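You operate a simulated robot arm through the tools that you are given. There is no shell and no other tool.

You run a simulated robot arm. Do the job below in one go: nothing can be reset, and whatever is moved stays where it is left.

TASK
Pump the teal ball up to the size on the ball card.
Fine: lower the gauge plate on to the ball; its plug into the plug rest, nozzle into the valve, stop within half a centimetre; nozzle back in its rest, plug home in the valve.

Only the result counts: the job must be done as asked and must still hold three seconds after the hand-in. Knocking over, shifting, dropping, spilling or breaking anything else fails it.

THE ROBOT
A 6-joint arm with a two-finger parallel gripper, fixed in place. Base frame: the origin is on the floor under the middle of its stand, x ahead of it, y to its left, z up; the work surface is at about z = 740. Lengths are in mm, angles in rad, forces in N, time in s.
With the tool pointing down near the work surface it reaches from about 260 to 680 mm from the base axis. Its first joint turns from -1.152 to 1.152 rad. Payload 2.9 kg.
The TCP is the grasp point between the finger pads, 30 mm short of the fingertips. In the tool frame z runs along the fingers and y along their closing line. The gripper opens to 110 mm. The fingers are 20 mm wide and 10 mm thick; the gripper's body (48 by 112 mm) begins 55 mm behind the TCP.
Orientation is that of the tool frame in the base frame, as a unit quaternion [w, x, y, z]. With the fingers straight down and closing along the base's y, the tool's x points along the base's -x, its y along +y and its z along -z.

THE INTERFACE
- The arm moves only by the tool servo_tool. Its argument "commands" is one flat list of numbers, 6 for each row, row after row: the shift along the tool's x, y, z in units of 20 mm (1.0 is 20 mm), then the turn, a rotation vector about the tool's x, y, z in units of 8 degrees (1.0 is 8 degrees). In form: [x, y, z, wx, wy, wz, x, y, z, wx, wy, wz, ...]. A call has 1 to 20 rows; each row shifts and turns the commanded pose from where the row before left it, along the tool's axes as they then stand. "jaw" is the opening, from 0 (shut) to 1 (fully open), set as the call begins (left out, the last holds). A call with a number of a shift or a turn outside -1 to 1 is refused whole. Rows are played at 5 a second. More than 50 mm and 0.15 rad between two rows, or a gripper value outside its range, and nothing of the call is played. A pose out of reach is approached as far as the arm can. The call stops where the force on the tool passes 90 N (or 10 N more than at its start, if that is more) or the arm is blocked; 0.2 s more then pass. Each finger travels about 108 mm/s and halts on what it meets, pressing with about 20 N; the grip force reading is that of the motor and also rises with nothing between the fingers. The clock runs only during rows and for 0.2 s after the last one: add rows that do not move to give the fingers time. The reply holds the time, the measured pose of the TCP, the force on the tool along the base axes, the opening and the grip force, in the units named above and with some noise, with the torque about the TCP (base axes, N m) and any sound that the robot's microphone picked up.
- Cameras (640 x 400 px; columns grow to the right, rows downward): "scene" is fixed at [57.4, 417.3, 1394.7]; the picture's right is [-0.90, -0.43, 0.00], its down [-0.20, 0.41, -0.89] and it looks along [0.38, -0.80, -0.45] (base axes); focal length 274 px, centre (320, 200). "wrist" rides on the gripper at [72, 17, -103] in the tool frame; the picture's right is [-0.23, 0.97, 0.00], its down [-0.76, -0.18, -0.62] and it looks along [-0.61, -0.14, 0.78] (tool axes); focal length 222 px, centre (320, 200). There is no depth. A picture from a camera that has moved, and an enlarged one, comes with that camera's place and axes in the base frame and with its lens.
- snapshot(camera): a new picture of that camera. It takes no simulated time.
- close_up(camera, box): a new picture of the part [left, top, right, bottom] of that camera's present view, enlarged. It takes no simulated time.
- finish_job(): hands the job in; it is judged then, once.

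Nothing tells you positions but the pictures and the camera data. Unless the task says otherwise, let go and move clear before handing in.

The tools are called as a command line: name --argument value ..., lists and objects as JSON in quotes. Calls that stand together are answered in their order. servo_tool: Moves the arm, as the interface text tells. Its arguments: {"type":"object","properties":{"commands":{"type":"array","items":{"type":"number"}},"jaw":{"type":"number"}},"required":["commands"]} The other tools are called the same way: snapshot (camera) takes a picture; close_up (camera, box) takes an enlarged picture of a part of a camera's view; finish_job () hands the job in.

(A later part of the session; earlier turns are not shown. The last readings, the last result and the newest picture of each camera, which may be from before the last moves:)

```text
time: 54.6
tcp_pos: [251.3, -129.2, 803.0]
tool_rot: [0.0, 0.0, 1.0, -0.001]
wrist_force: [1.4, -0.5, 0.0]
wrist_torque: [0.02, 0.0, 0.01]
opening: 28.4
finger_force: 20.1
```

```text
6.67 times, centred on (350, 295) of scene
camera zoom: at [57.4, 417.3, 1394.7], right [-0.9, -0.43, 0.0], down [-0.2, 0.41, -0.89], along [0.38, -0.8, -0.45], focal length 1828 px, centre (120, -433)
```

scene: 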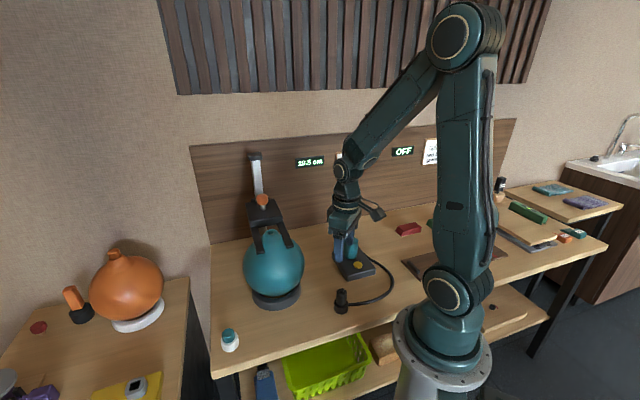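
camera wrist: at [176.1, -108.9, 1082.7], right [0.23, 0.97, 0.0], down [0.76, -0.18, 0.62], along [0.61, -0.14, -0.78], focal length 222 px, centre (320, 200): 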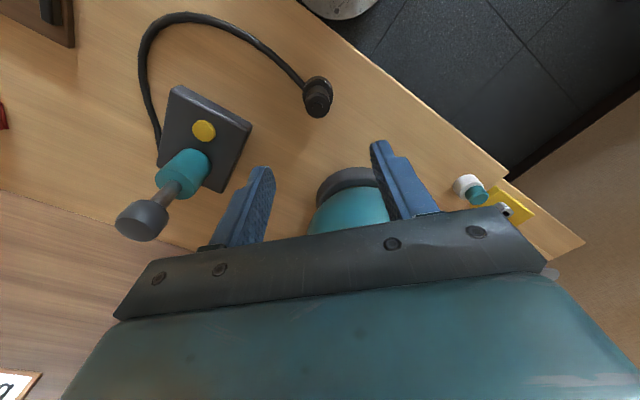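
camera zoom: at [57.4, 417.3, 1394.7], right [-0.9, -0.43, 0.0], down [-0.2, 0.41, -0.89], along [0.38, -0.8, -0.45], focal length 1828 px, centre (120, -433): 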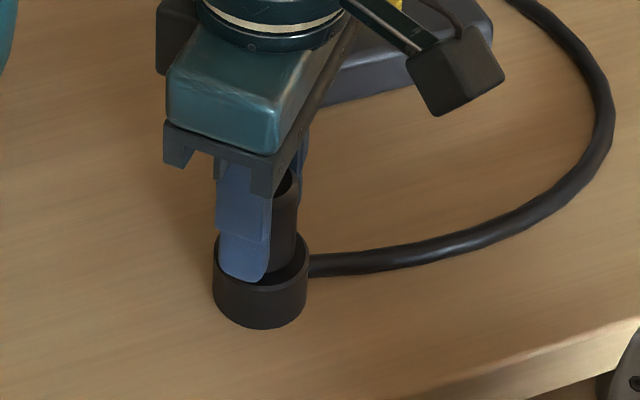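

The nozzle is gripped (28.4 mm) with its rest pose at TCP (251.6, -129.7, 802.5). Lifting it gently out of the rest.

servo_tool --commands '[0, 0, -0.15, 0, 0, 0, 0, 0, -0.15, 0, 0, 0, 0, 0, -0.15, 0, 0, 0, 0, 0, 0, 0, 0, 0]'

close_up --camera "scene" --box '[310, 265, 390, 325]'

close_up --camera "wrist" --box '[220, 80, 420, 240]'

```text
time: 55.6
tcp_pos: [252.5, -129.2, 811.8]
tool_rot: [0.001, -0.001, 1.0, -0.001]
wrist_force: [-0.7, -0.4, -0.2]
wrist_torque: [-0.03, 0.0, 0.06]
opening: 28.3
finger_force: 20.3
```

```text
6.67 times, centred on (350, 295) of scene
camera zoom: at [57.4, 417.3, 1394.7], right [-0.9, -0.43, 0.0], down [-0.2, 0.41, -0.89], along [0.38, -0.8, -0.45], focal length 1828 px, centre (120, -433)
```

zoom: 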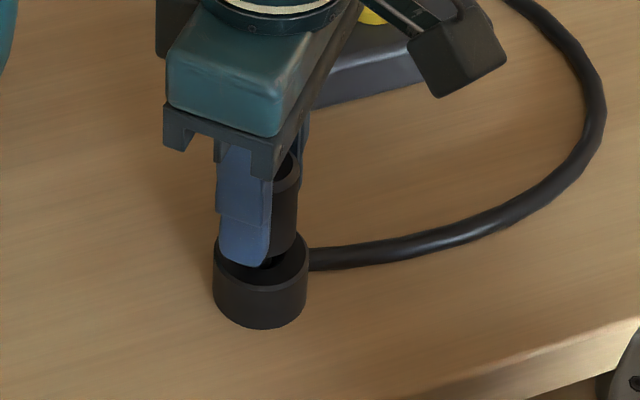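

```text
2.50 times, centred on (320, 160) of wrist
camera zoom: at [179.2, -111.4, 914.2], right [0.23, 0.97, 0.0], down [0.76, -0.18, 0.62], along [0.61, -0.14, -0.78], focal length 555 px, centre (320, 300)
```

zoom: 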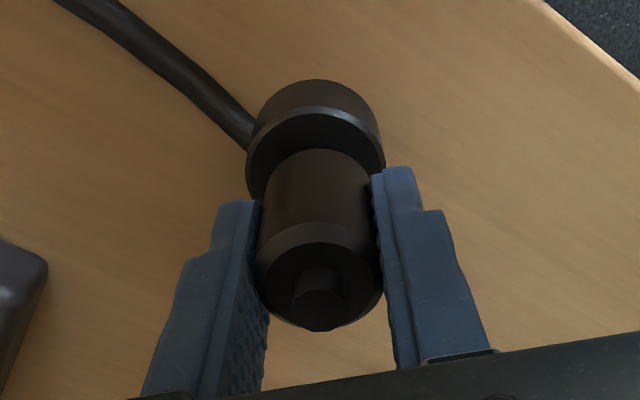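

The nozzle lifts freely and the rest stays. I'll raise it clear and look at its tip and the hose.

servo_tool --commands '[0, 0, -0.3, 0, 0, 0, 0, 0, -0.6, 0, 0, 0, 0, 0, -0.6, 0, 0, 0, 0, 0, -0.6, 0, 0, 0, 0, 0, -0.6, 0, 0, 0, 0, 0, 0, 0, 0, 0]'

close_up --camera "scene" --box '[300, 225, 420, 325]'

snapshot --camera "wrist"

```text
time: 57.0
tcp_pos: [250.4, -128.8, 865.7]
tool_rot: [0.0, 0.001, 1.0, -0.001]
wrist_force: [-0.5, 0.5, 0.4]
wrist_torque: [0.01, -0.05, 0.01]
opening: 28.2
finger_force: 20.3
```

```text
4.00 times, centred on (360, 275) of scene
camera zoom: at [57.4, 417.3, 1394.7], right [-0.9, -0.43, 0.0], down [-0.2, 0.41, -0.89], along [0.38, -0.8, -0.45], focal length 1096 px, centre (160, -100)
```

zoom: 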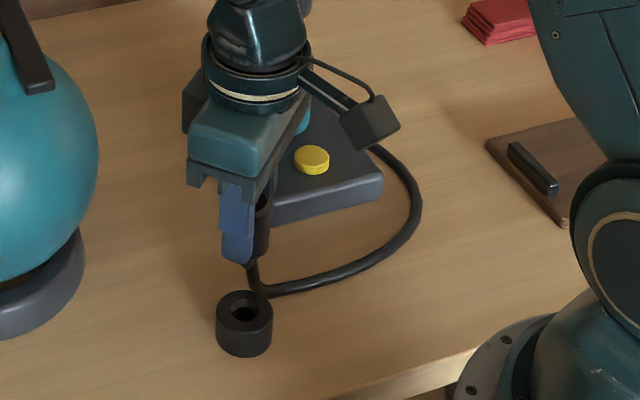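

```text
taken
camera wrist: at [179.0, -110.6, 968.0], right [0.23, 0.97, 0.0], down [0.76, -0.18, 0.62], along [0.61, -0.14, -0.78], focal length 222 px, centre (320, 200)
```

wrist: 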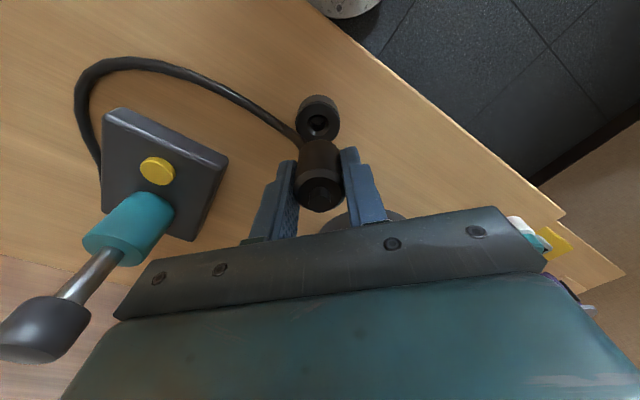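

The nozzle hangs upright with the hose attached at its lower end, and the black rest stays in place with its hole visible. Next I'll raise it well above the valve height and move it toward the ball.

servo_tool --commands '[0, 0, -1, 0, 0, 0, 0, 0, -1, 0, 0, 0, 0, 0, -1, 0, 0, 0, 0, 0, -1, 0, 0, 0, 0, 0, -1, 0, 0, 0, 0, 0, -1, 0, 0, 0, 0, 0, -1, 0, 0, 0, 0, 0, -1, 0, 0, 0, 0, 0, -1, 0, 0, 0, 0, 0, -1, 0, 0, 0, 0, 0, -0.2, 0, 0, 0, 0, 0, 0, 0, 0, 0]'

servo_tool --commands '[-0.9, 0.1, 0, 0, 0, 0, -0.9, 0.1, 0, 0, 0, 0, -0.9, 0.1, 0, 0, 0, 0, -0.9, 0.1, 0, 0, 0, 0, -0.9, 0.1, 0, 0, 0, 0, -0.9, 0.1, 0, 0, 0, 0, 0, 0, 0, 0, 0, 0]'

snapshot --camera "scene"

snapshot --camera "wrist"

```text
time: 59.6
tcp_pos: [250.2, -128.9, 1070.8]
tool_rot: [0.001, 0.0, 1.0, 0.0]
wrist_force: [0.4, 0.4, -0.6]
wrist_torque: [0.03, -0.02, -0.03]
opening: 28.2
finger_force: 20.0
```

```text
time: 61.2
tcp_pos: [359.2, -118.1, 1070.6]
tool_rot: [0.001, 0.0, 1.0, -0.001]
wrist_force: [-0.3, -1.0, 0.2]
wrist_torque: [-0.01, -0.01, 0.02]
opening: 28.3
finger_force: 20.5
```

```text
taken
```

scene: 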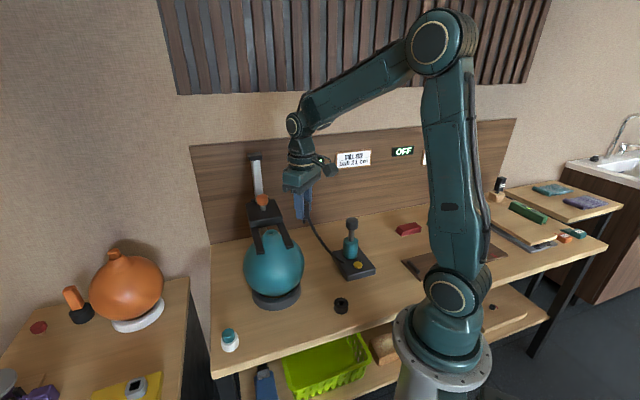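

```text
taken
camera wrist: at [287.3, -99.7, 1172.2], right [0.23, 0.97, 0.0], down [0.76, -0.18, 0.62], along [0.61, -0.14, -0.78], focal length 222 px, centre (320, 200)
```

wrist: 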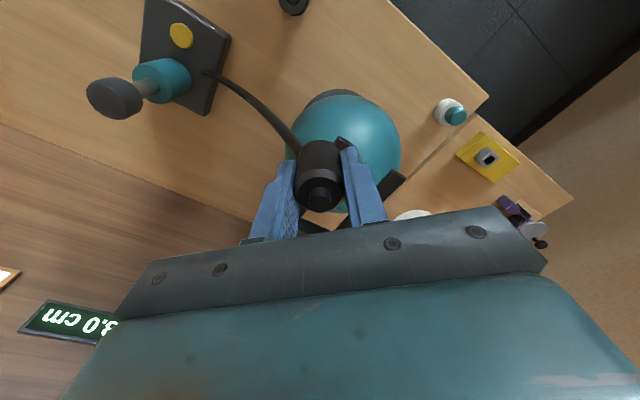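

The hose follows freely. The display in the wrist view may have changed, so I'll zoom in on it and on the nozzle.

close_up --camera "scene" --box '[290, 140, 370, 190]'

close_up --camera "scene" --box '[240, 160, 360, 240]'

close_up --camera "wrist" --box '[0, 280, 160, 380]'

```text
8.00 times, centred on (330, 165) of scene
camera zoom: at [57.4, 417.3, 1394.7], right [-0.9, -0.43, 0.0], down [-0.2, 0.41, -0.89], along [0.38, -0.8, -0.45], focal length 2193 px, centre (240, 480)
```

zoom: 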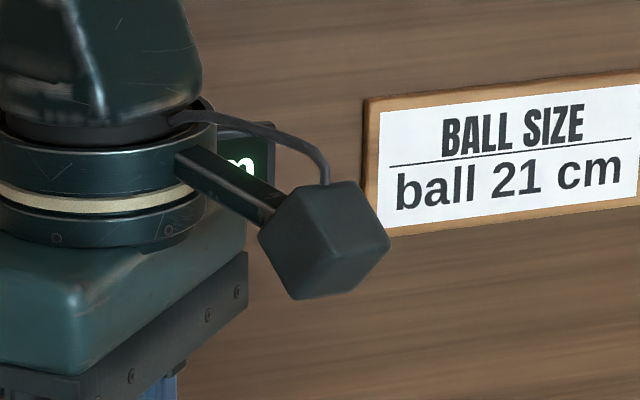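

```text
5.00 times, centred on (300, 200) of scene
camera zoom: at [57.4, 417.3, 1394.7], right [-0.9, -0.43, 0.0], down [-0.2, 0.41, -0.89], along [0.38, -0.8, -0.45], focal length 1371 px, centre (420, 200)
```

zoom: 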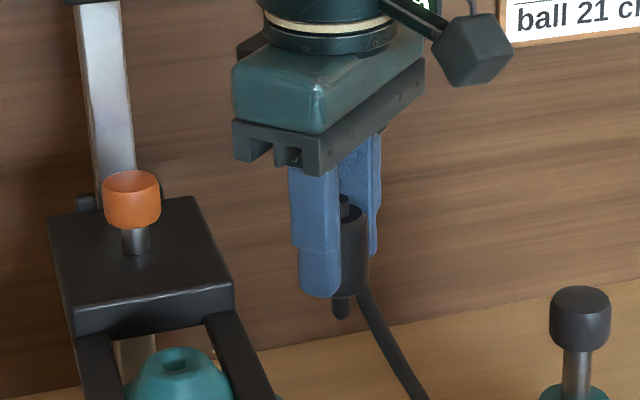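

```text
4.00 times, centred on (80, 330) of wrist
camera zoom: at [287.3, -99.7, 1172.2], right [0.23, 0.97, 0.0], down [0.76, -0.18, 0.62], along [0.61, -0.14, -0.78], focal length 888 px, centre (1280, -320)
```

zoom: 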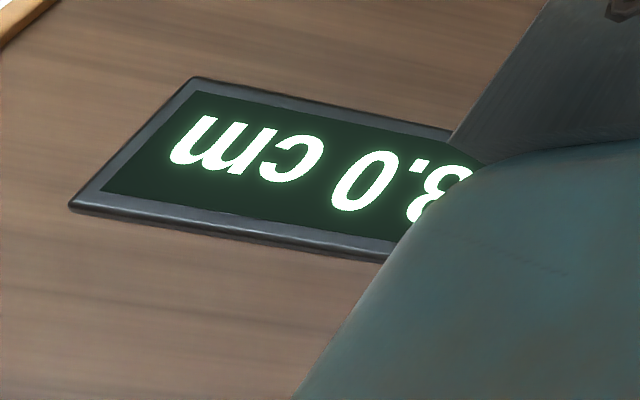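

The ball leaks slowly with the plug out (now 18.0 cm), which I'll have to allow for later. I'll continue over the valve at (459.8, -105.6).

servo_tool --commands '[-0.84, 0.104, 0, 0, 0, 0, -0.84, 0.104, 0, 0, 0, 0, -0.84, 0.104, 0, 0, 0, 0, -0.84, 0.104, 0, 0, 0, 0, -0.84, 0.104, 0, 0, 0, 0, -0.84, 0.104, 0, 0, 0, 0, 0, 0, 0, 0, 0, 0]'

close_up --camera "scene" --box '[230, 170, 330, 240]'

close_up --camera "wrist" --box '[220, 60, 420, 230]'

close_up --camera "scene" --box '[290, 140, 370, 190]'

```text
time: 62.8
tcp_pos: [460.2, -103.4, 1070.5]
tool_rot: [0.001, 0.0, 1.0, 0.0]
wrist_force: [0.1, 0.3, -0.2]
wrist_torque: [-0.03, -0.03, -0.01]
opening: 28.3
finger_force: 19.8
```

```text
5.71 times, centred on (280, 205) of scene
camera zoom: at [57.4, 417.3, 1394.7], right [-0.9, -0.43, 0.0], down [-0.2, 0.41, -0.89], along [0.38, -0.8, -0.45], focal length 1566 px, centre (549, 171)
```

zoom: 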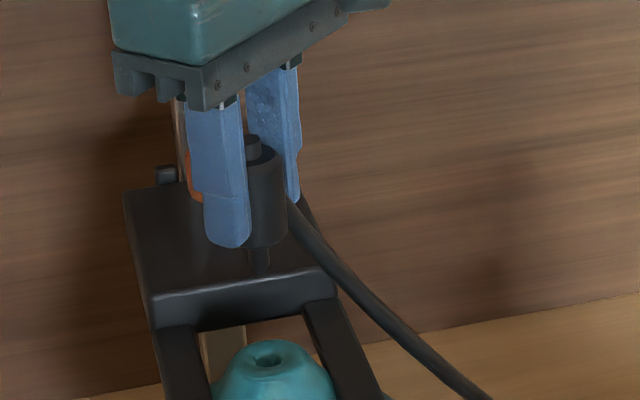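

```text
2.35 times, centred on (320, 145) of wrist
camera zoom: at [387.4, -86.4, 1172.3], right [0.23, 0.97, 0.0], down [0.76, -0.18, 0.62], along [0.61, -0.14, -0.78], focal length 523 px, centre (320, 329)
```

zoom: 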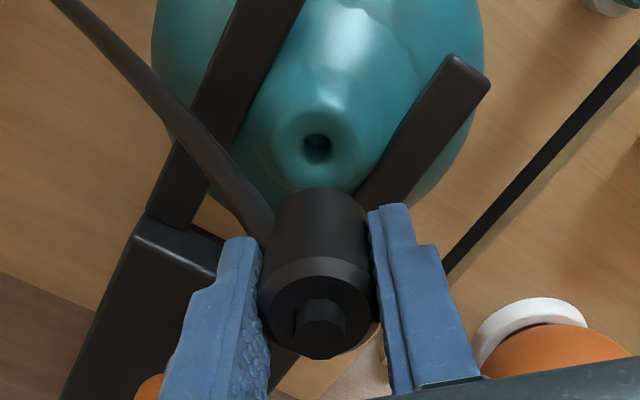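

```text
8.00 times, centred on (330, 165) of scene
camera zoom: at [57.4, 417.3, 1394.7], right [-0.9, -0.43, 0.0], down [-0.2, 0.41, -0.89], along [0.38, -0.8, -0.45], focal length 2193 px, centre (240, 480)
```

zoom: 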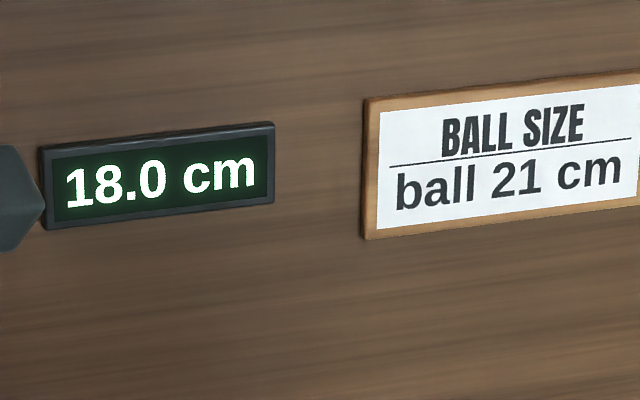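

The valve hole is right below at about (459.3, -105.4), and the display is steady at 18.0. I'll correct 2 mm in y, descend to just above it and check.

servo_tool --commands '[0.04, -0.09, 0.8, 0, 0, 0, 0, 0, 0.8, 0, 0, 0, 0, 0, 0.6, 0, 0, 0, 0, 0, 0, 0, 0, 0]'

close_up --camera "scene" --box '[240, 195, 320, 245]'

close_up --camera "wrist" --box '[220, 60, 420, 230]'

```text
time: 63.8
tcp_pos: [458.9, -106.9, 1025.8]
tool_rot: [0.0, 0.0, 1.0, -0.001]
wrist_force: [-0.7, -0.3, -0.1]
wrist_torque: [-0.02, -0.02, 0.01]
opening: 28.4
finger_force: 19.7
```

```text
8.00 times, centred on (280, 220) of scene
camera zoom: at [57.4, 417.3, 1394.7], right [-0.9, -0.43, 0.0], down [-0.2, 0.41, -0.89], along [0.38, -0.8, -0.45], focal length 2193 px, centre (640, 40)
```

zoom: 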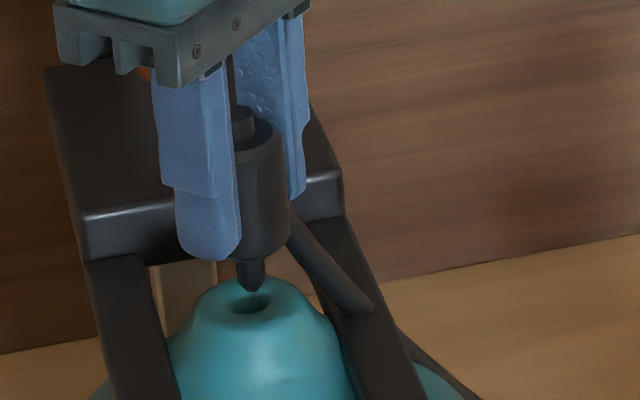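

```text
2.35 times, centred on (320, 145) of wrist
camera zoom: at [386.5, -88.3, 1127.7], right [0.23, 0.97, 0.0], down [0.76, -0.18, 0.62], along [0.61, -0.14, -0.78], focal length 523 px, centre (320, 329)
```

zoom: 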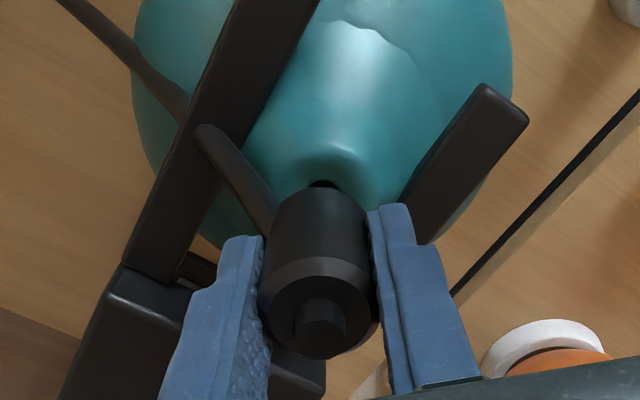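

The nozzle tip is lined up about 6 mm above the hole. Going down slowly, watching the forces.

servo_tool --commands '[0, 0.03, 0.2, 0, 0, 0, 0, 0, 0.2, 0, 0, 0, 0, 0, 0, 0, 0, 0]'

close_up --camera "scene" --box '[240, 195, 320, 245]'

```text
time: 64.6
tcp_pos: [459.7, -106.2, 1017.5]
tool_rot: [0.001, 0.0, 1.0, 0.0]
wrist_force: [-0.2, 0.3, -0.8]
wrist_torque: [-0.02, 0.01, 0.03]
opening: 28.5
finger_force: 20.2
```

```text
8.00 times, centred on (280, 220) of scene
camera zoom: at [57.4, 417.3, 1394.7], right [-0.9, -0.43, 0.0], down [-0.2, 0.41, -0.89], along [0.38, -0.8, -0.45], focal length 2193 px, centre (640, 40)
```

zoom: 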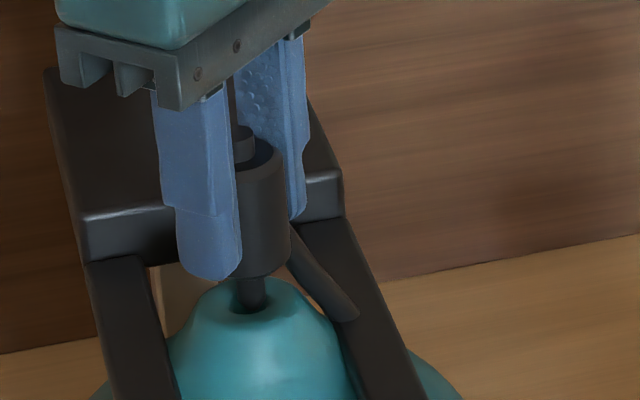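

The tip is in the hole with no resistance. I'll continue pressing it home in small steps.

servo_tool --commands '[0, 0, 0.15, 0, 0, 0, 0, 0, 0.15, 0, 0, 0, 0, 0, 0, 0, 0, 0]'

servo_tool --commands '[0, 0, 0.1, 0, 0, 0, 0, 0, 0, 0, 0, 0]'

close_up --camera "scene" --box '[240, 195, 320, 245]'

```text
time: 65.4
tcp_pos: [458.8, -106.3, 1011.7]
tool_rot: [0.001, 0.001, 1.0, 0.0]
wrist_force: [-0.3, 1.3, -0.8]
wrist_torque: [0.03, -0.01, -0.01]
opening: 28.3
finger_force: 20.0
```

```text
time: 66.0
tcp_pos: [459.1, -105.3, 1009.7]
tool_rot: [0.0, 0.0, 1.0, -0.001]
wrist_force: [0.5, 0.8, 0.7]
wrist_torque: [0.03, -0.06, 0.0]
opening: 28.2
finger_force: 19.6
```

```text
8.00 times, centred on (280, 220) of scene
camera zoom: at [57.4, 417.4, 1394.6], right [-0.9, -0.43, 0.0], down [-0.2, 0.41, -0.89], along [0.38, -0.8, -0.45], focal length 2193 px, centre (640, 40)
```

zoom: 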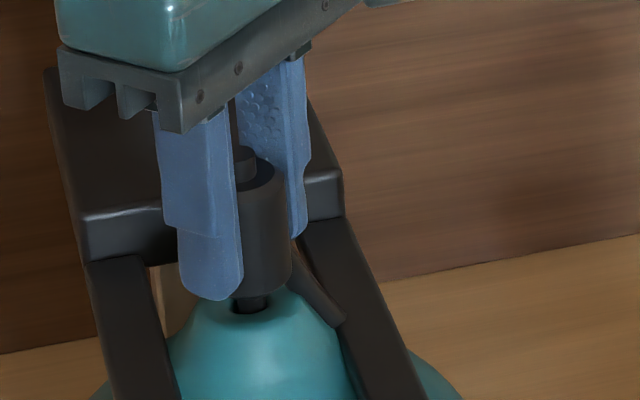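

Nearly home; a few more millimetres.

servo_tool --commands '[0, 0, 0.1, 0, 0, 0, 0, 0, 0, 0, 0, 0]'

servo_tool --commands '[0, 0, 0.1, 0, 0, 0, 0, 0, 0, 0, 0, 0]'

close_up --camera "scene" --box '[240, 195, 320, 245]'

```text
time: 66.6
tcp_pos: [459.3, -104.2, 1008.0]
tool_rot: [0.0, 0.0, 1.0, -0.001]
wrist_force: [0.7, 0.8, 0.0]
wrist_torque: [-0.02, 0.04, -0.01]
opening: 28.4
finger_force: 19.8
```

```text
time: 67.2
tcp_pos: [458.2, -105.7, 1003.7]
tool_rot: [0.0, 0.0, 1.0, -0.001]
wrist_force: [-0.9, 0.2, -0.5]
wrist_torque: [0.0, 0.03, 0.0]
opening: 28.4
finger_force: 19.2
```

```text
8.00 times, centred on (280, 220) of scene
camera zoom: at [57.4, 417.3, 1394.7], right [-0.9, -0.43, 0.0], down [-0.2, 0.41, -0.89], along [0.38, -0.8, -0.45], focal length 2193 px, centre (640, 40)
```

zoom: 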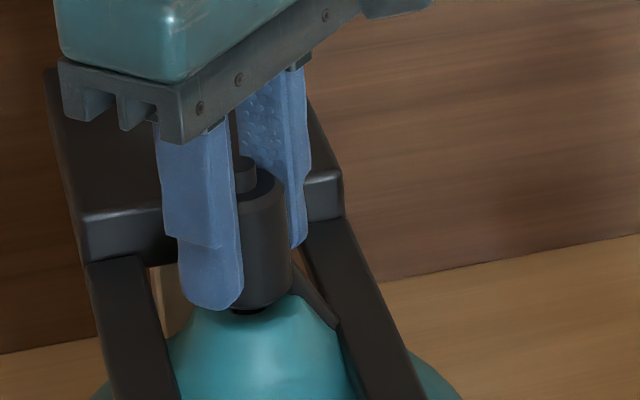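

Still no contact force and the body has nearly reached the neck. Continuing.

servo_tool --commands '[0, 0, 0.1, 0, 0, 0, 0, 0, 0, 0, 0, 0]'

servo_tool --commands '[0, 0, 0.08, 0, 0, 0, 0, 0, 0, 0, 0, 0]'

close_up --camera "scene" --box '[240, 195, 320, 245]'

```text
time: 67.8
tcp_pos: [458.7, -105.4, 1004.1]
tool_rot: [0.001, 0.0, 1.0, -0.001]
wrist_force: [0.5, 0.6, -1.3]
wrist_torque: [0.04, 0.01, 0.01]
opening: 28.1
finger_force: 19.6
```

```text
time: 68.4
tcp_pos: [459.2, -106.5, 1002.6]
tool_rot: [0.0, 0.0, 1.0, -0.001]
wrist_force: [-0.3, -0.3, 0.1]
wrist_torque: [0.0, -0.01, 0.03]
opening: 28.2
finger_force: 20.0
```

```text
8.00 times, centred on (280, 220) of scene
camera zoom: at [57.4, 417.3, 1394.7], right [-0.9, -0.43, 0.0], down [-0.2, 0.41, -0.89], along [0.38, -0.8, -0.45], focal length 2193 px, centre (640, 40)
```

zoom: 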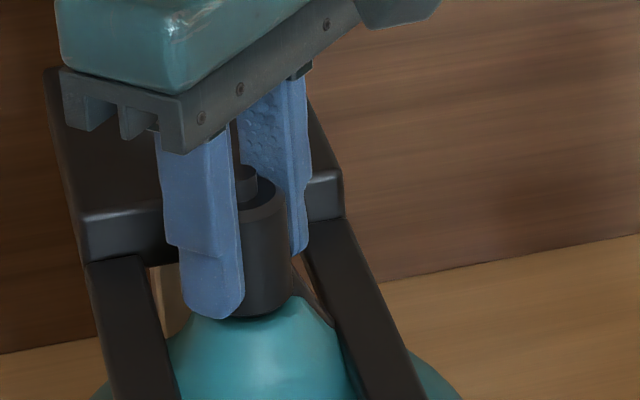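

The nozzle body is visually at the neck now. One or two more small steps until I feel firm contact.

servo_tool --commands '[0, 0, 0.08, 0, 0, 0, 0, 0, 0, 0, 0, 0]'

servo_tool --commands '[0, 0, 0.08, 0, 0, 0, 0, 0, 0, 0, 0, 0]'

close_up --camera "scene" --box '[240, 195, 320, 245]'

close_up --camera "scene" --box '[290, 140, 370, 190]'

```text
time: 69.0
tcp_pos: [459.2, -105.7, 1002.2]
tool_rot: [0.003, 0.001, 1.0, -0.001]
wrist_force: [-3.5, 1.1, 11.8]
wrist_torque: [-0.01, 0.21, 0.04]
opening: 28.4
finger_force: 20.2
```

```text
time: 69.6
tcp_pos: [461.1, -105.8, 999.4]
tool_rot: [0.004, 0.0, 1.0, -0.001]
wrist_force: [-0.3, 0.3, 18.6]
wrist_torque: [0.05, 0.02, -0.01]
opening: 28.4
finger_force: 20.5
```

```text
8.00 times, centred on (280, 220) of scene
camera zoom: at [57.1, 417.4, 1394.6], right [-0.9, -0.43, 0.0], down [-0.19, 0.41, -0.89], along [0.38, -0.8, -0.45], focal length 2193 px, centre (640, 40)
```

zoom: 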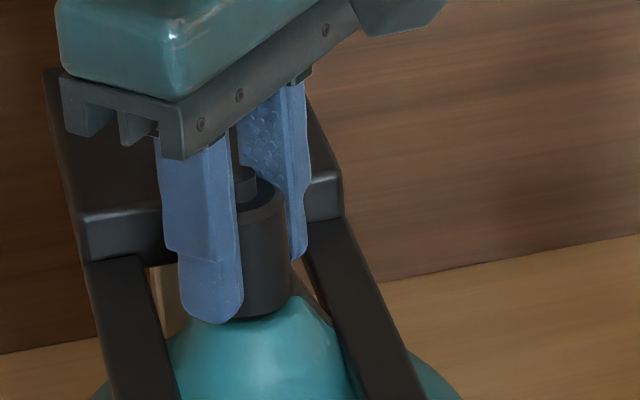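

```text
8.00 times, centred on (330, 165) of scene
camera zoom: at [57.1, 417.4, 1394.6], right [-0.9, -0.43, 0.0], down [-0.19, 0.41, -0.89], along [0.38, -0.8, -0.45], focal length 2193 px, centre (240, 480)
```

zoom: 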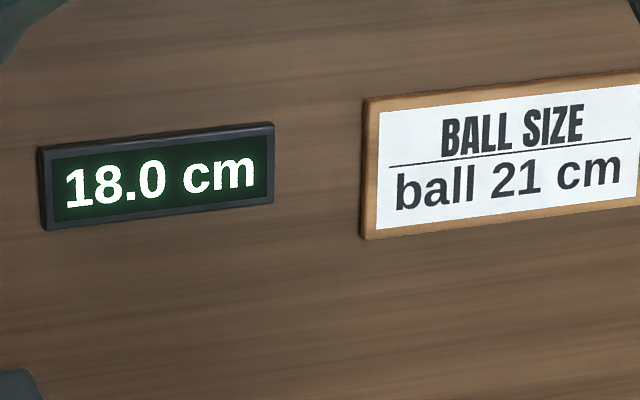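

The nozzle is firmly home (18.6 N at z about 1001). I'll ease the push, open, and back off straight up to see that it stays.

servo_tool --commands '[0, 0, -0.08, 0, 0, 0, 0, 0, 0, 0, 0, 0]'

servo_tool --commands '[0, 0, 0, 0, 0, 0, 0, 0, 0, 0, 0, 0, 0, 0, 0, 0, 0, 0]' --jaw 0.5

close_up --camera "scene" --box '[240, 195, 320, 245]'

```text
time: 70.2
tcp_pos: [459.6, -106.0, 999.9]
tool_rot: [0.001, 0.0, 1.0, -0.002]
wrist_force: [7.7, -2.0, 3.3]
wrist_torque: [-0.07, -0.38, -0.01]
opening: 28.1
finger_force: 19.7
```

```text
time: 71.0
tcp_pos: [458.8, -105.6, 1001.2]
tool_rot: [0.0, 0.0, 1.0, -0.001]
wrist_force: [0.1, -0.8, 0.1]
wrist_torque: [-0.03, 0.02, -0.02]
opening: 55.2
finger_force: 0.1
```

```text
8.00 times, centred on (280, 220) of scene
camera zoom: at [57.4, 417.3, 1394.7], right [-0.9, -0.43, 0.0], down [-0.2, 0.41, -0.89], along [0.38, -0.8, -0.45], focal length 2193 px, centre (640, 40)
```

zoom: 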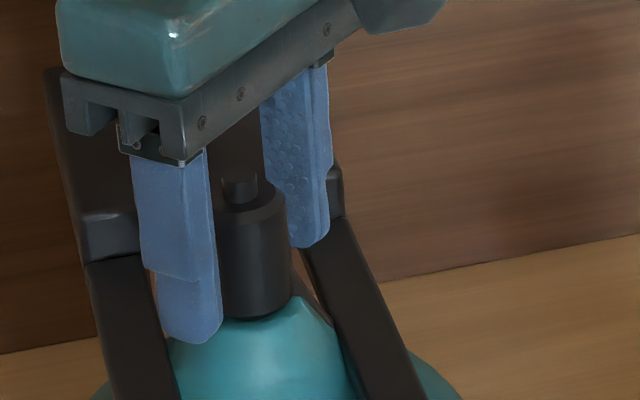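

The nozzle stands in the valve by itself. I'll back off upward and go over the pump handle at about (300, -326).

servo_tool --commands '[0, 0, -0.5, 0, 0, 0, 0, 0, -0.9, 0, 0, 0, 0, 0, -0.9, 0, 0, 0, 0, 0, -0.9, 0, 0, 0, 0, 0, -0.9, 0, 0, 0, 0.66, -0.92, 0, 0, 0, 0, 0.66, -0.92, 0, 0, 0, 0, 0.66, -0.92, 0, 0, 0, 0, 0.66, -0.92, 0, 0, 0, 0, 0.66, -0.92, 0, 0, 0, 0, 0.66, -0.92, 0, 0, 0, 0, 0.66, -0.92, 0, 0, 0, 0, 0.66, -0.92, 0, 0, 0, 0, 0.66, -0.92, 0, 0, 0, 0, 0.66, -0.92, 0, 0, 0, 0, 0.66, -0.92, 0, 0, 0, 0, 0.66, -0.92, 0, 0, 0, 0, 0, 0, 0, 0, 0, 0]' --jaw 0.65

snapshot --camera "scene"

snapshot --camera "wrist"

close_up --camera "scene" --box '[230, 160, 370, 250]'

```text
time: 74.8
tcp_pos: [301.5, -326.8, 1082.5]
tool_rot: [0.0, 0.0, 1.0, -0.001]
wrist_force: [-0.2, 0.2, 0.8]
wrist_torque: [0.01, 0.02, -0.03]
opening: 71.4
finger_force: 0.1
```

```text
taken
```

scene: 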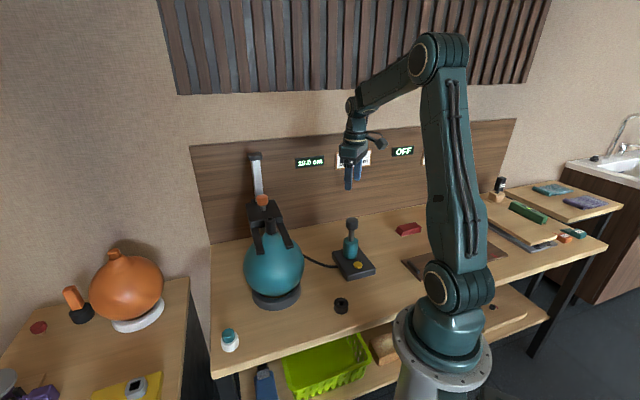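

```text
taken
camera wrist: at [228.3, -308.5, 1184.9], right [0.23, 0.97, 0.0], down [0.76, -0.18, 0.62], along [0.61, -0.14, -0.78], focal length 222 px, centre (320, 200)
```

wrist: 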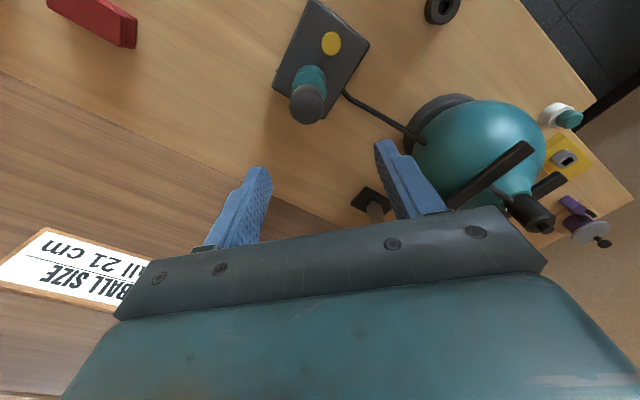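

```text
4.44 times, centred on (300, 205) of scene
camera zoom: at [57.4, 417.3, 1394.7], right [-0.9, -0.43, 0.0], down [-0.2, 0.41, -0.89], along [0.38, -0.8, -0.45], focal length 1218 px, centre (409, 178)
```

zoom: 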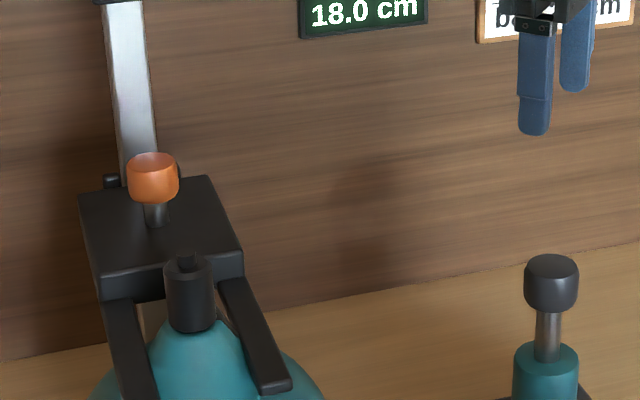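

The nozzle stands upright in the valve and the gauge reads 18.0 cm. I'll measure the pump handle from here.

close_up --camera "wrist" --box '[240, 50, 400, 150]'

close_up --camera "scene" --box '[320, 210, 400, 260]'

```text
4.00 times, centred on (320, 100) of wrist
camera zoom: at [228.3, -308.5, 1184.9], right [0.23, 0.97, 0.0], down [0.76, -0.18, 0.62], along [0.61, -0.14, -0.78], focal length 888 px, centre (320, 600)
```

zoom: 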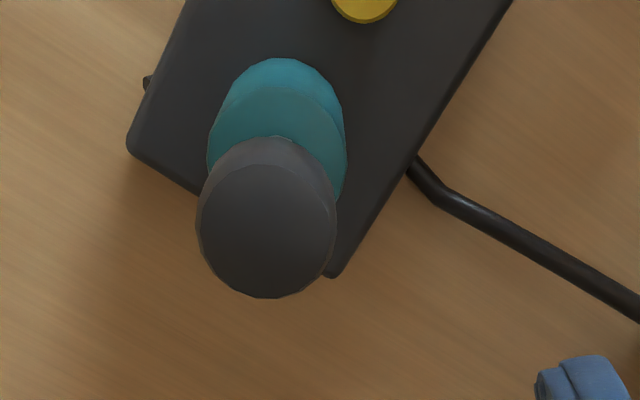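

```text
8.00 times, centred on (360, 235) of scene
camera zoom: at [57.4, 417.3, 1394.7], right [-0.9, -0.43, 0.0], down [-0.2, 0.41, -0.89], along [0.38, -0.8, -0.45], focal length 2193 px, centre (0, -80)
```

zoom: 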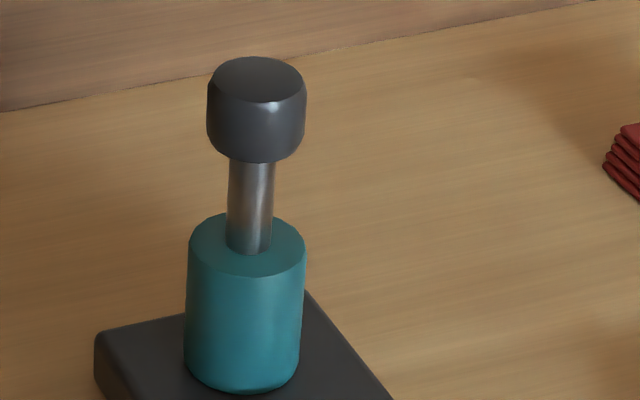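

The handle is a bit further out than first estimated, near (298, -338). I'll move above it and lower to measure again.

servo_tool --commands '[0.17, -0.52, 0.6, 0, 0, 0, 0, 0, 0.9, 0, 0, 0, 0, 0, 0.9, 0, 0, 0, 0, 0, 0.9, 0, 0, 0, 0, 0, 0, 0, 0, 0]'

close_up --camera "wrist" --box '[220, 60, 420, 220]'

close_up --camera "scene" --box '[310, 180, 410, 260]'

```text
time: 76.0
tcp_pos: [297.6, -336.7, 1015.8]
tool_rot: [0.0, 0.0, 1.0, -0.001]
wrist_force: [0.7, 0.1, -0.2]
wrist_torque: [0.01, -0.05, -0.01]
opening: 71.6
finger_force: 0.0
```

```text
2.50 times, centred on (320, 140) of wrist
camera zoom: at [225.1, -318.8, 1118.0], right [0.23, 0.97, 0.0], down [0.76, -0.18, 0.62], along [0.61, -0.14, -0.78], focal length 555 px, centre (320, 350)
```

zoom: 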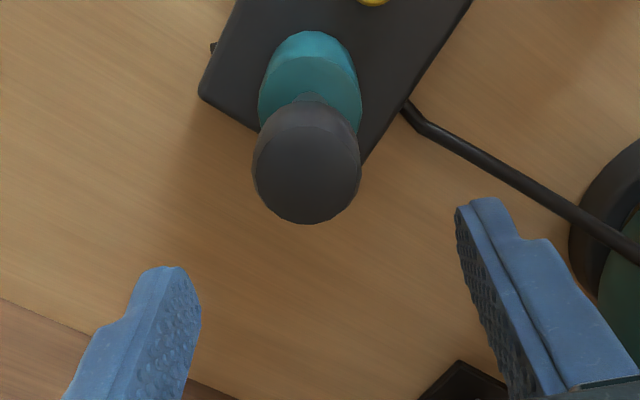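

```text
5.00 times, centred on (360, 220) of scene
camera zoom: at [57.4, 417.3, 1394.7], right [-0.9, -0.43, 0.0], down [-0.2, 0.41, -0.89], along [0.38, -0.8, -0.45], focal length 1371 px, centre (120, 100)
```

zoom: 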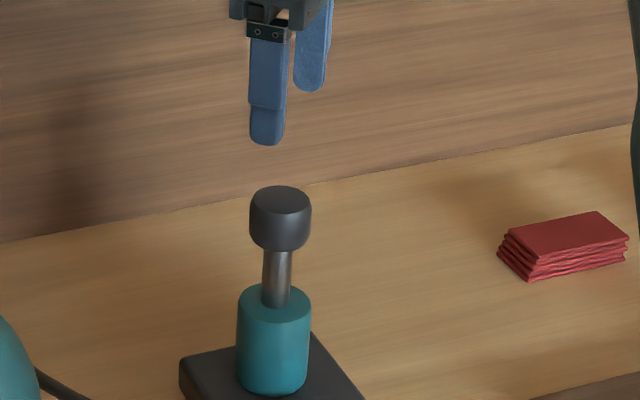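

Refined: the handle is at about (297, -340), top near z = 920. I'll shift and lower further.

servo_tool --commands '[0.03, -0.18, 0.9, 0, 0, 0, 0, 0, 0.9, 0, 0, 0, 0, 0, 0.7, 0, 0, 0, 0, 0, 0, 0, 0, 0]'

close_up --camera "wrist" --box '[220, 70, 420, 230]'

close_up --camera "scene" --box '[310, 180, 410, 260]'

```text
time: 77.0
tcp_pos: [296.9, -340.0, 967.0]
tool_rot: [0.001, 0.0, 1.0, -0.001]
wrist_force: [0.6, -1.4, -0.3]
wrist_torque: [0.0, 0.0, -0.01]
opening: 71.9
finger_force: 0.1
```

```text
2.50 times, centred on (320, 150) of wrist
camera zoom: at [224.9, -322.2, 1069.0], right [0.23, 0.97, 0.0], down [0.76, -0.18, 0.62], along [0.61, -0.14, -0.78], focal length 555 px, centre (320, 325)
```

zoom: 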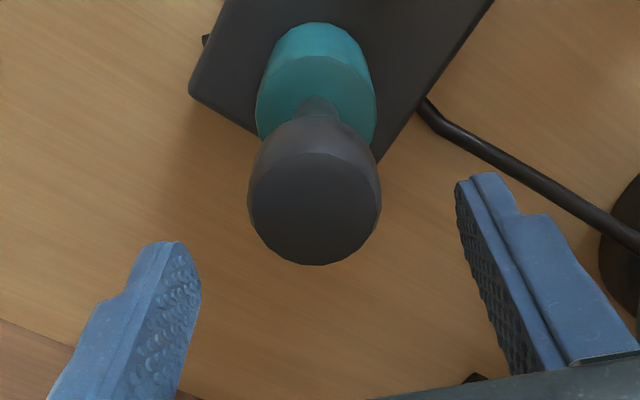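

```text
5.00 times, centred on (360, 220) of scene
camera zoom: at [57.4, 417.3, 1394.7], right [-0.9, -0.43, 0.0], down [-0.2, 0.41, -0.89], along [0.38, -0.8, -0.45], focal length 1371 px, centre (120, 100)
```

zoom: 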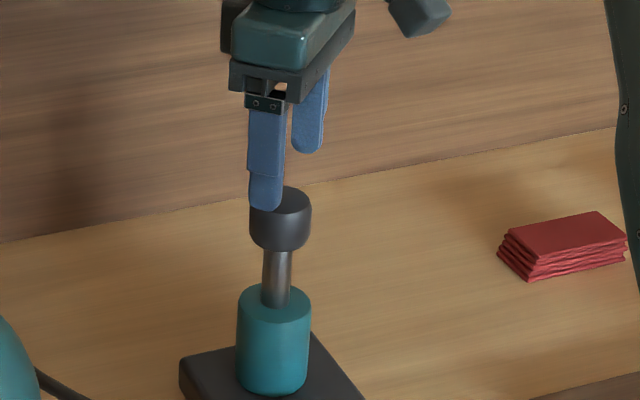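

Well centred now. Down 45 mm so the fingers span the handle's height, and then close.

servo_tool --commands '[-0.04, -0.05, 0.8, 0, 0, 0, 0, 0, 0.8, 0, 0, 0, 0, 0, 0.6, 0, 0, 0, 0, 0, 0, 0, 0, 0]' --jaw 0.6

close_up --camera "wrist" --box '[220, 70, 420, 230]'

close_up --camera "scene" --box '[320, 200, 400, 260]'

```text
time: 78.0
tcp_pos: [297.8, -341.6, 921.9]
tool_rot: [0.001, 0.0, 1.0, -0.001]
wrist_force: [0.6, 0.0, 0.4]
wrist_torque: [0.0, -0.04, 0.0]
opening: 66.1
finger_force: 0.0
```

```text
2.50 times, centred on (320, 150) of wrist
camera zoom: at [225.1, -323.8, 1024.4], right [0.23, 0.97, 0.0], down [0.76, -0.18, 0.62], along [0.61, -0.14, -0.78], focal length 555 px, centre (320, 325)
```

zoom: 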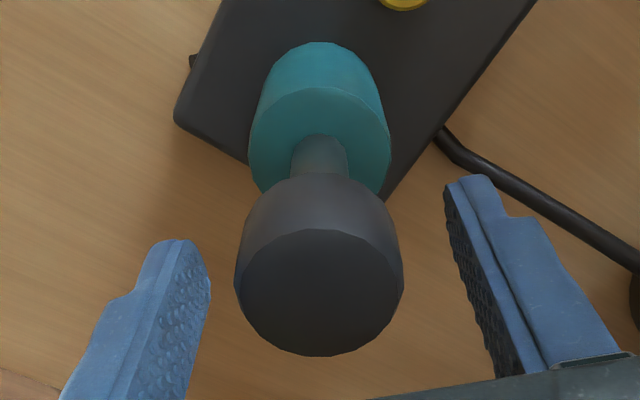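

```text
6.67 times, centred on (360, 230) of scene
camera zoom: at [57.4, 417.3, 1394.7], right [-0.9, -0.43, 0.0], down [-0.2, 0.41, -0.89], along [0.38, -0.8, -0.45], focal length 1828 px, centre (53, 0)
```

zoom: 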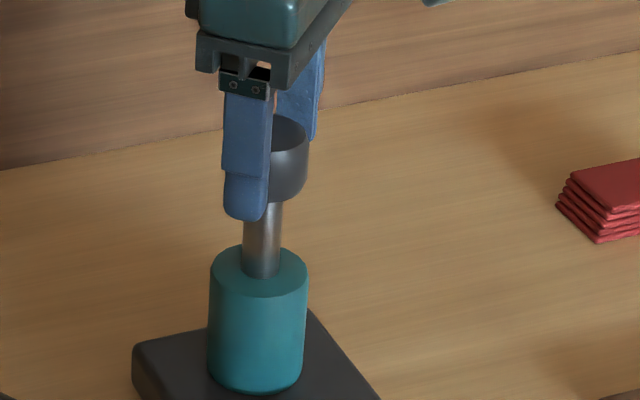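

The handle is between the fingers with its top at TCP height. Closing on it.

servo_tool --commands '[0, 0, 0, 0, 0, 0, 0, 0, 0, 0, 0, 0, 0, 0, 0, 0, 0, 0, 0, 0, 0, 0, 0, 0]' --jaw 0.2

close_up --camera "scene" --box '[320, 200, 400, 260]'

close_up --camera "scene" --box '[230, 150, 340, 250]'

```text
time: 79.0
tcp_pos: [297.8, -342.8, 922.6]
tool_rot: [0.001, 0.0, 1.0, -0.002]
wrist_force: [0.8, -13.2, -3.2]
wrist_torque: [0.58, -0.04, -0.08]
opening: 40.9
finger_force: 45.5
```

```text
6.67 times, centred on (360, 230) of scene
camera zoom: at [57.4, 416.9, 1394.8], right [-0.9, -0.43, 0.0], down [-0.2, 0.41, -0.89], along [0.38, -0.8, -0.45], focal length 1828 px, centre (53, 0)
```

zoom: 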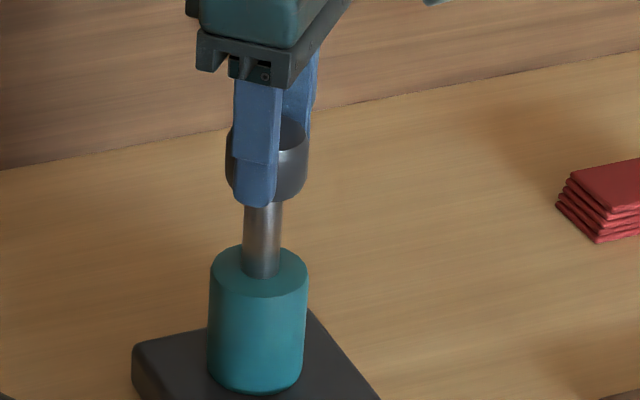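

```text
4.00 times, centred on (285, 200) of scene
camera zoom: at [57.4, 416.9, 1394.8], right [-0.9, -0.43, 0.0], down [-0.2, 0.41, -0.89], along [0.38, -0.8, -0.45], focal length 1096 px, centre (460, 200)
```

zoom: 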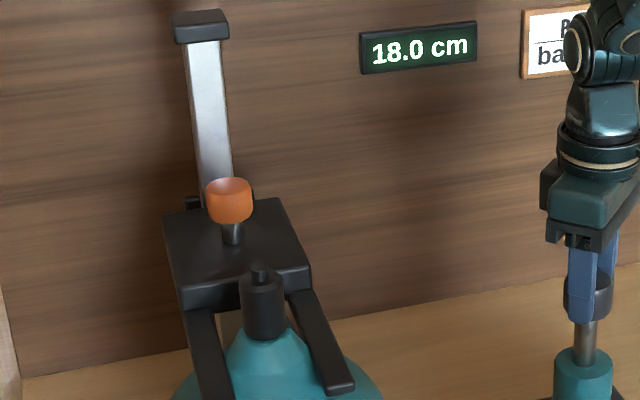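

The handle is held (40.9 mm). I'll relieve the 13 N side load by shifting 1.6 mm, then try a first 10 mm of down-stroke.

servo_tool --commands '[0, -0.08, 0, 0, 0, 0, 0, 0, 0.25, 0, 0, 0, 0, 0, 0.25, 0, 0, 0, 0, 0, 0, 0, 0, 0]'

close_up --camera "scene" --box '[290, 140, 400, 260]'

```text
time: 80.0
tcp_pos: [297.0, -343.7, 911.7]
tool_rot: [0.001, -0.001, 1.0, 0.0]
wrist_force: [-1.5, -2.4, 2.7]
wrist_torque: [0.65, 0.03, -0.09]
opening: 41.2
finger_force: 45.3
```

```text
3.33 times, centred on (345, 200) of scene
camera zoom: at [57.3, 417.3, 1394.7], right [-0.9, -0.43, 0.0], down [-0.2, 0.41, -0.89], along [0.38, -0.8, -0.45], focal length 914 px, centre (237, 200)
```

zoom: 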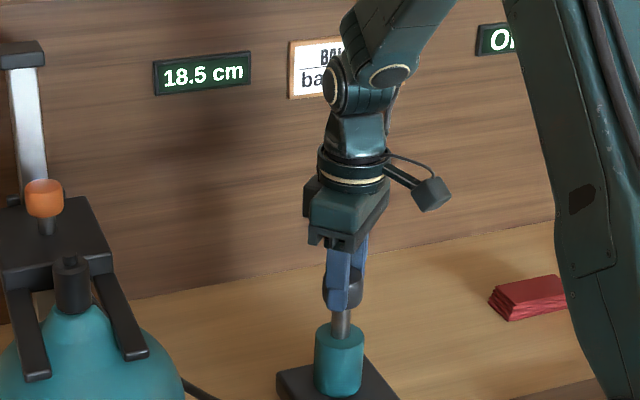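

The stroke works: only a few newtons, and the display went to 18.5 cm. I'll push on in small increments and read the display each time.

servo_tool --commands '[0, -0.02, 0.25, 0, 0, 0, 0, 0, 0, 0, 0, 0]'

close_up --camera "scene" --box '[290, 140, 370, 190]'

servo_tool --commands '[0, 0, 0.25, 0, 0, 0, 0, 0, 0, 0, 0, 0]'

close_up --camera "scene" --box '[290, 140, 400, 260]'

```text
time: 80.6
tcp_pos: [297.5, -342.1, 907.0]
tool_rot: [0.0, 0.0, 1.0, 0.0]
wrist_force: [-2.4, 3.8, 2.6]
wrist_torque: [0.32, 0.0, 0.01]
opening: 40.9
finger_force: 44.7
```

```text
8.00 times, centred on (330, 165) of scene
camera zoom: at [57.3, 417.5, 1394.6], right [-0.9, -0.43, 0.0], down [-0.2, 0.41, -0.89], along [0.38, -0.8, -0.45], focal length 2193 px, centre (240, 480)
```

zoom: 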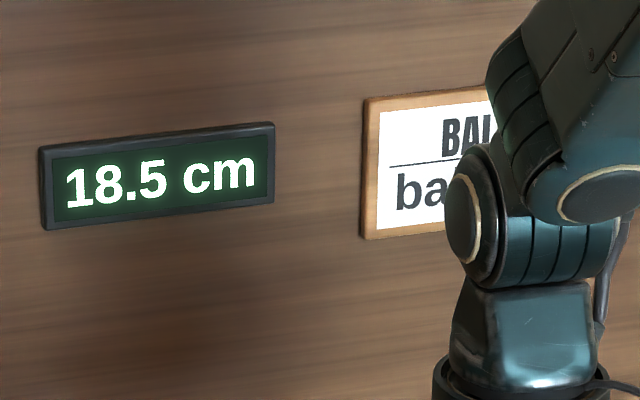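

```text
time: 81.2
tcp_pos: [298.0, -342.0, 903.8]
tool_rot: [0.0, -0.002, 1.0, 0.0]
wrist_force: [-3.8, 10.0, 4.1]
wrist_torque: [-0.51, -0.01, 0.17]
opening: 40.7
finger_force: 44.8
```

```text
3.33 times, centred on (345, 200) of scene
camera zoom: at [57.2, 417.6, 1394.6], right [-0.9, -0.43, 0.0], down [-0.2, 0.41, -0.89], along [0.38, -0.8, -0.45], focal length 914 px, centre (237, 200)
```

zoom: 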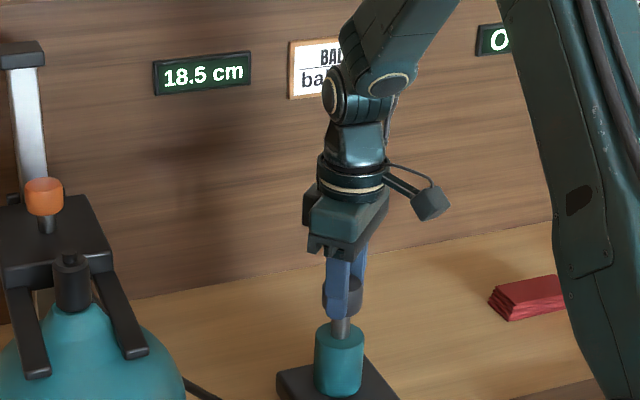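

Still 18.5 (the display seems to step by half a centimetre). I'll ease the side load and continue the stroke.

servo_tool --commands '[0, 0.04, 0.25, 0, 0, 0, 0, 0, 0.25, 0, 0, 0, 0, 0, 0, 0, 0, 0]'

close_up --camera "scene" --box '[230, 150, 340, 250]'

close_up --camera "scene" --box '[320, 210, 400, 270]'

```text
time: 82.0
tcp_pos: [297.0, -342.8, 893.4]
tool_rot: [0.0, 0.0, 1.0, -0.002]
wrist_force: [-3.9, 5.2, 4.1]
wrist_torque: [0.67, 0.09, 0.13]
opening: 41.3
finger_force: 45.2
```

```text
4.00 times, centred on (285, 200) of scene
camera zoom: at [57.2, 417.5, 1394.6], right [-0.9, -0.43, 0.0], down [-0.2, 0.41, -0.89], along [0.38, -0.8, -0.45], focal length 1096 px, centre (460, 200)
```

zoom: 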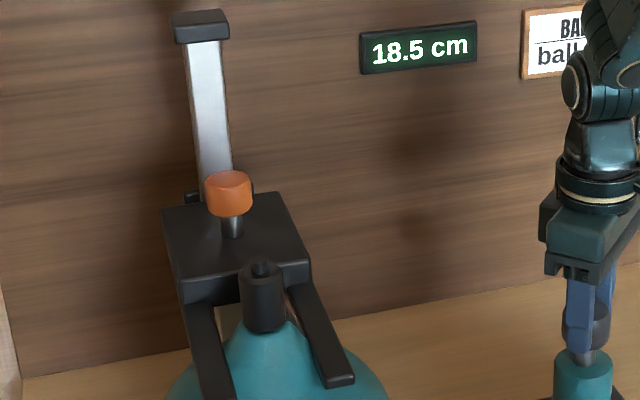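

```text
6.67 times, centred on (360, 240) of scene
camera zoom: at [57.2, 417.5, 1394.6], right [-0.9, -0.43, 0.0], down [-0.2, 0.41, -0.89], along [0.38, -0.8, -0.45], focal length 1828 px, centre (53, -67)
```

zoom: 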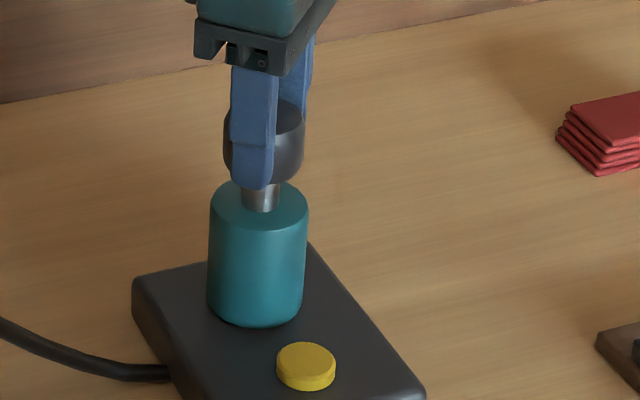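

The gauge rose about 5 mm with 28 mm of stroke, which is about 0.5 cm. I'll finish this stroke, stopping before the handle bottoms out.

servo_tool --commands '[0, 0.03, 0.25, 0, 0, 0, 0, 0, 0.25, 0, 0, 0, 0, 0, 0, 0, 0, 0]'

servo_tool --commands '[0, 0, 0.2, 0, 0, 0, 0, 0, 0, 0, 0, 0]'

close_up --camera "scene" --box '[230, 150, 340, 250]'

close_up --camera "scene" --box '[320, 210, 400, 270]'

```text
time: 82.8
tcp_pos: [298.2, -342.7, 882.8]
tool_rot: [0.001, 0.002, 1.0, -0.002]
wrist_force: [-6.5, 0.9, 6.8]
wrist_torque: [0.58, -0.09, -0.03]
opening: 41.0
finger_force: 45.5
heard: click
```

```text
time: 83.4
tcp_pos: [297.0, -343.2, 878.9]
tool_rot: [0.001, 0.001, 1.0, -0.002]
wrist_force: [-7.0, -1.2, 5.6]
wrist_torque: [0.61, -0.02, -0.16]
opening: 41.0
finger_force: 45.0
```

```text
4.00 times, centred on (285, 200) of scene
camera zoom: at [57.2, 417.4, 1394.7], right [-0.9, -0.43, 0.0], down [-0.19, 0.41, -0.89], along [0.38, -0.8, -0.45], focal length 1096 px, centre (460, 200)
```

zoom: 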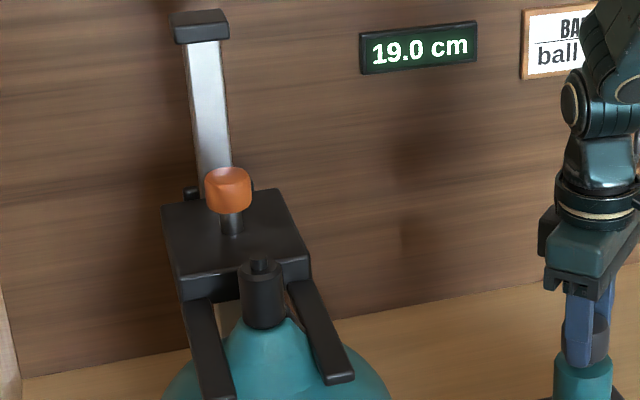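

```text
6.67 times, centred on (360, 240) of scene
camera zoom: at [57.2, 417.4, 1394.7], right [-0.9, -0.43, 0.0], down [-0.19, 0.41, -0.89], along [0.38, -0.8, -0.45], focal length 1828 px, centre (53, -67)
```

zoom: 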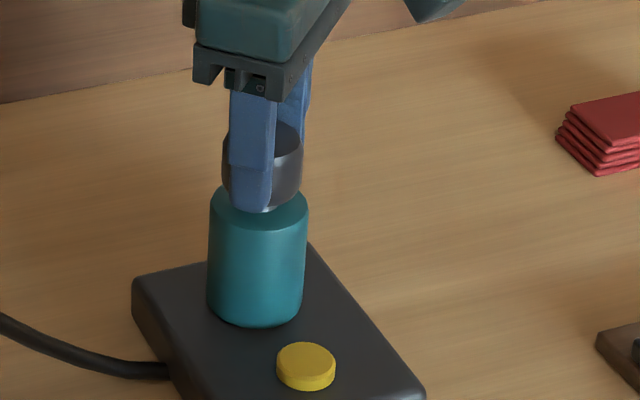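

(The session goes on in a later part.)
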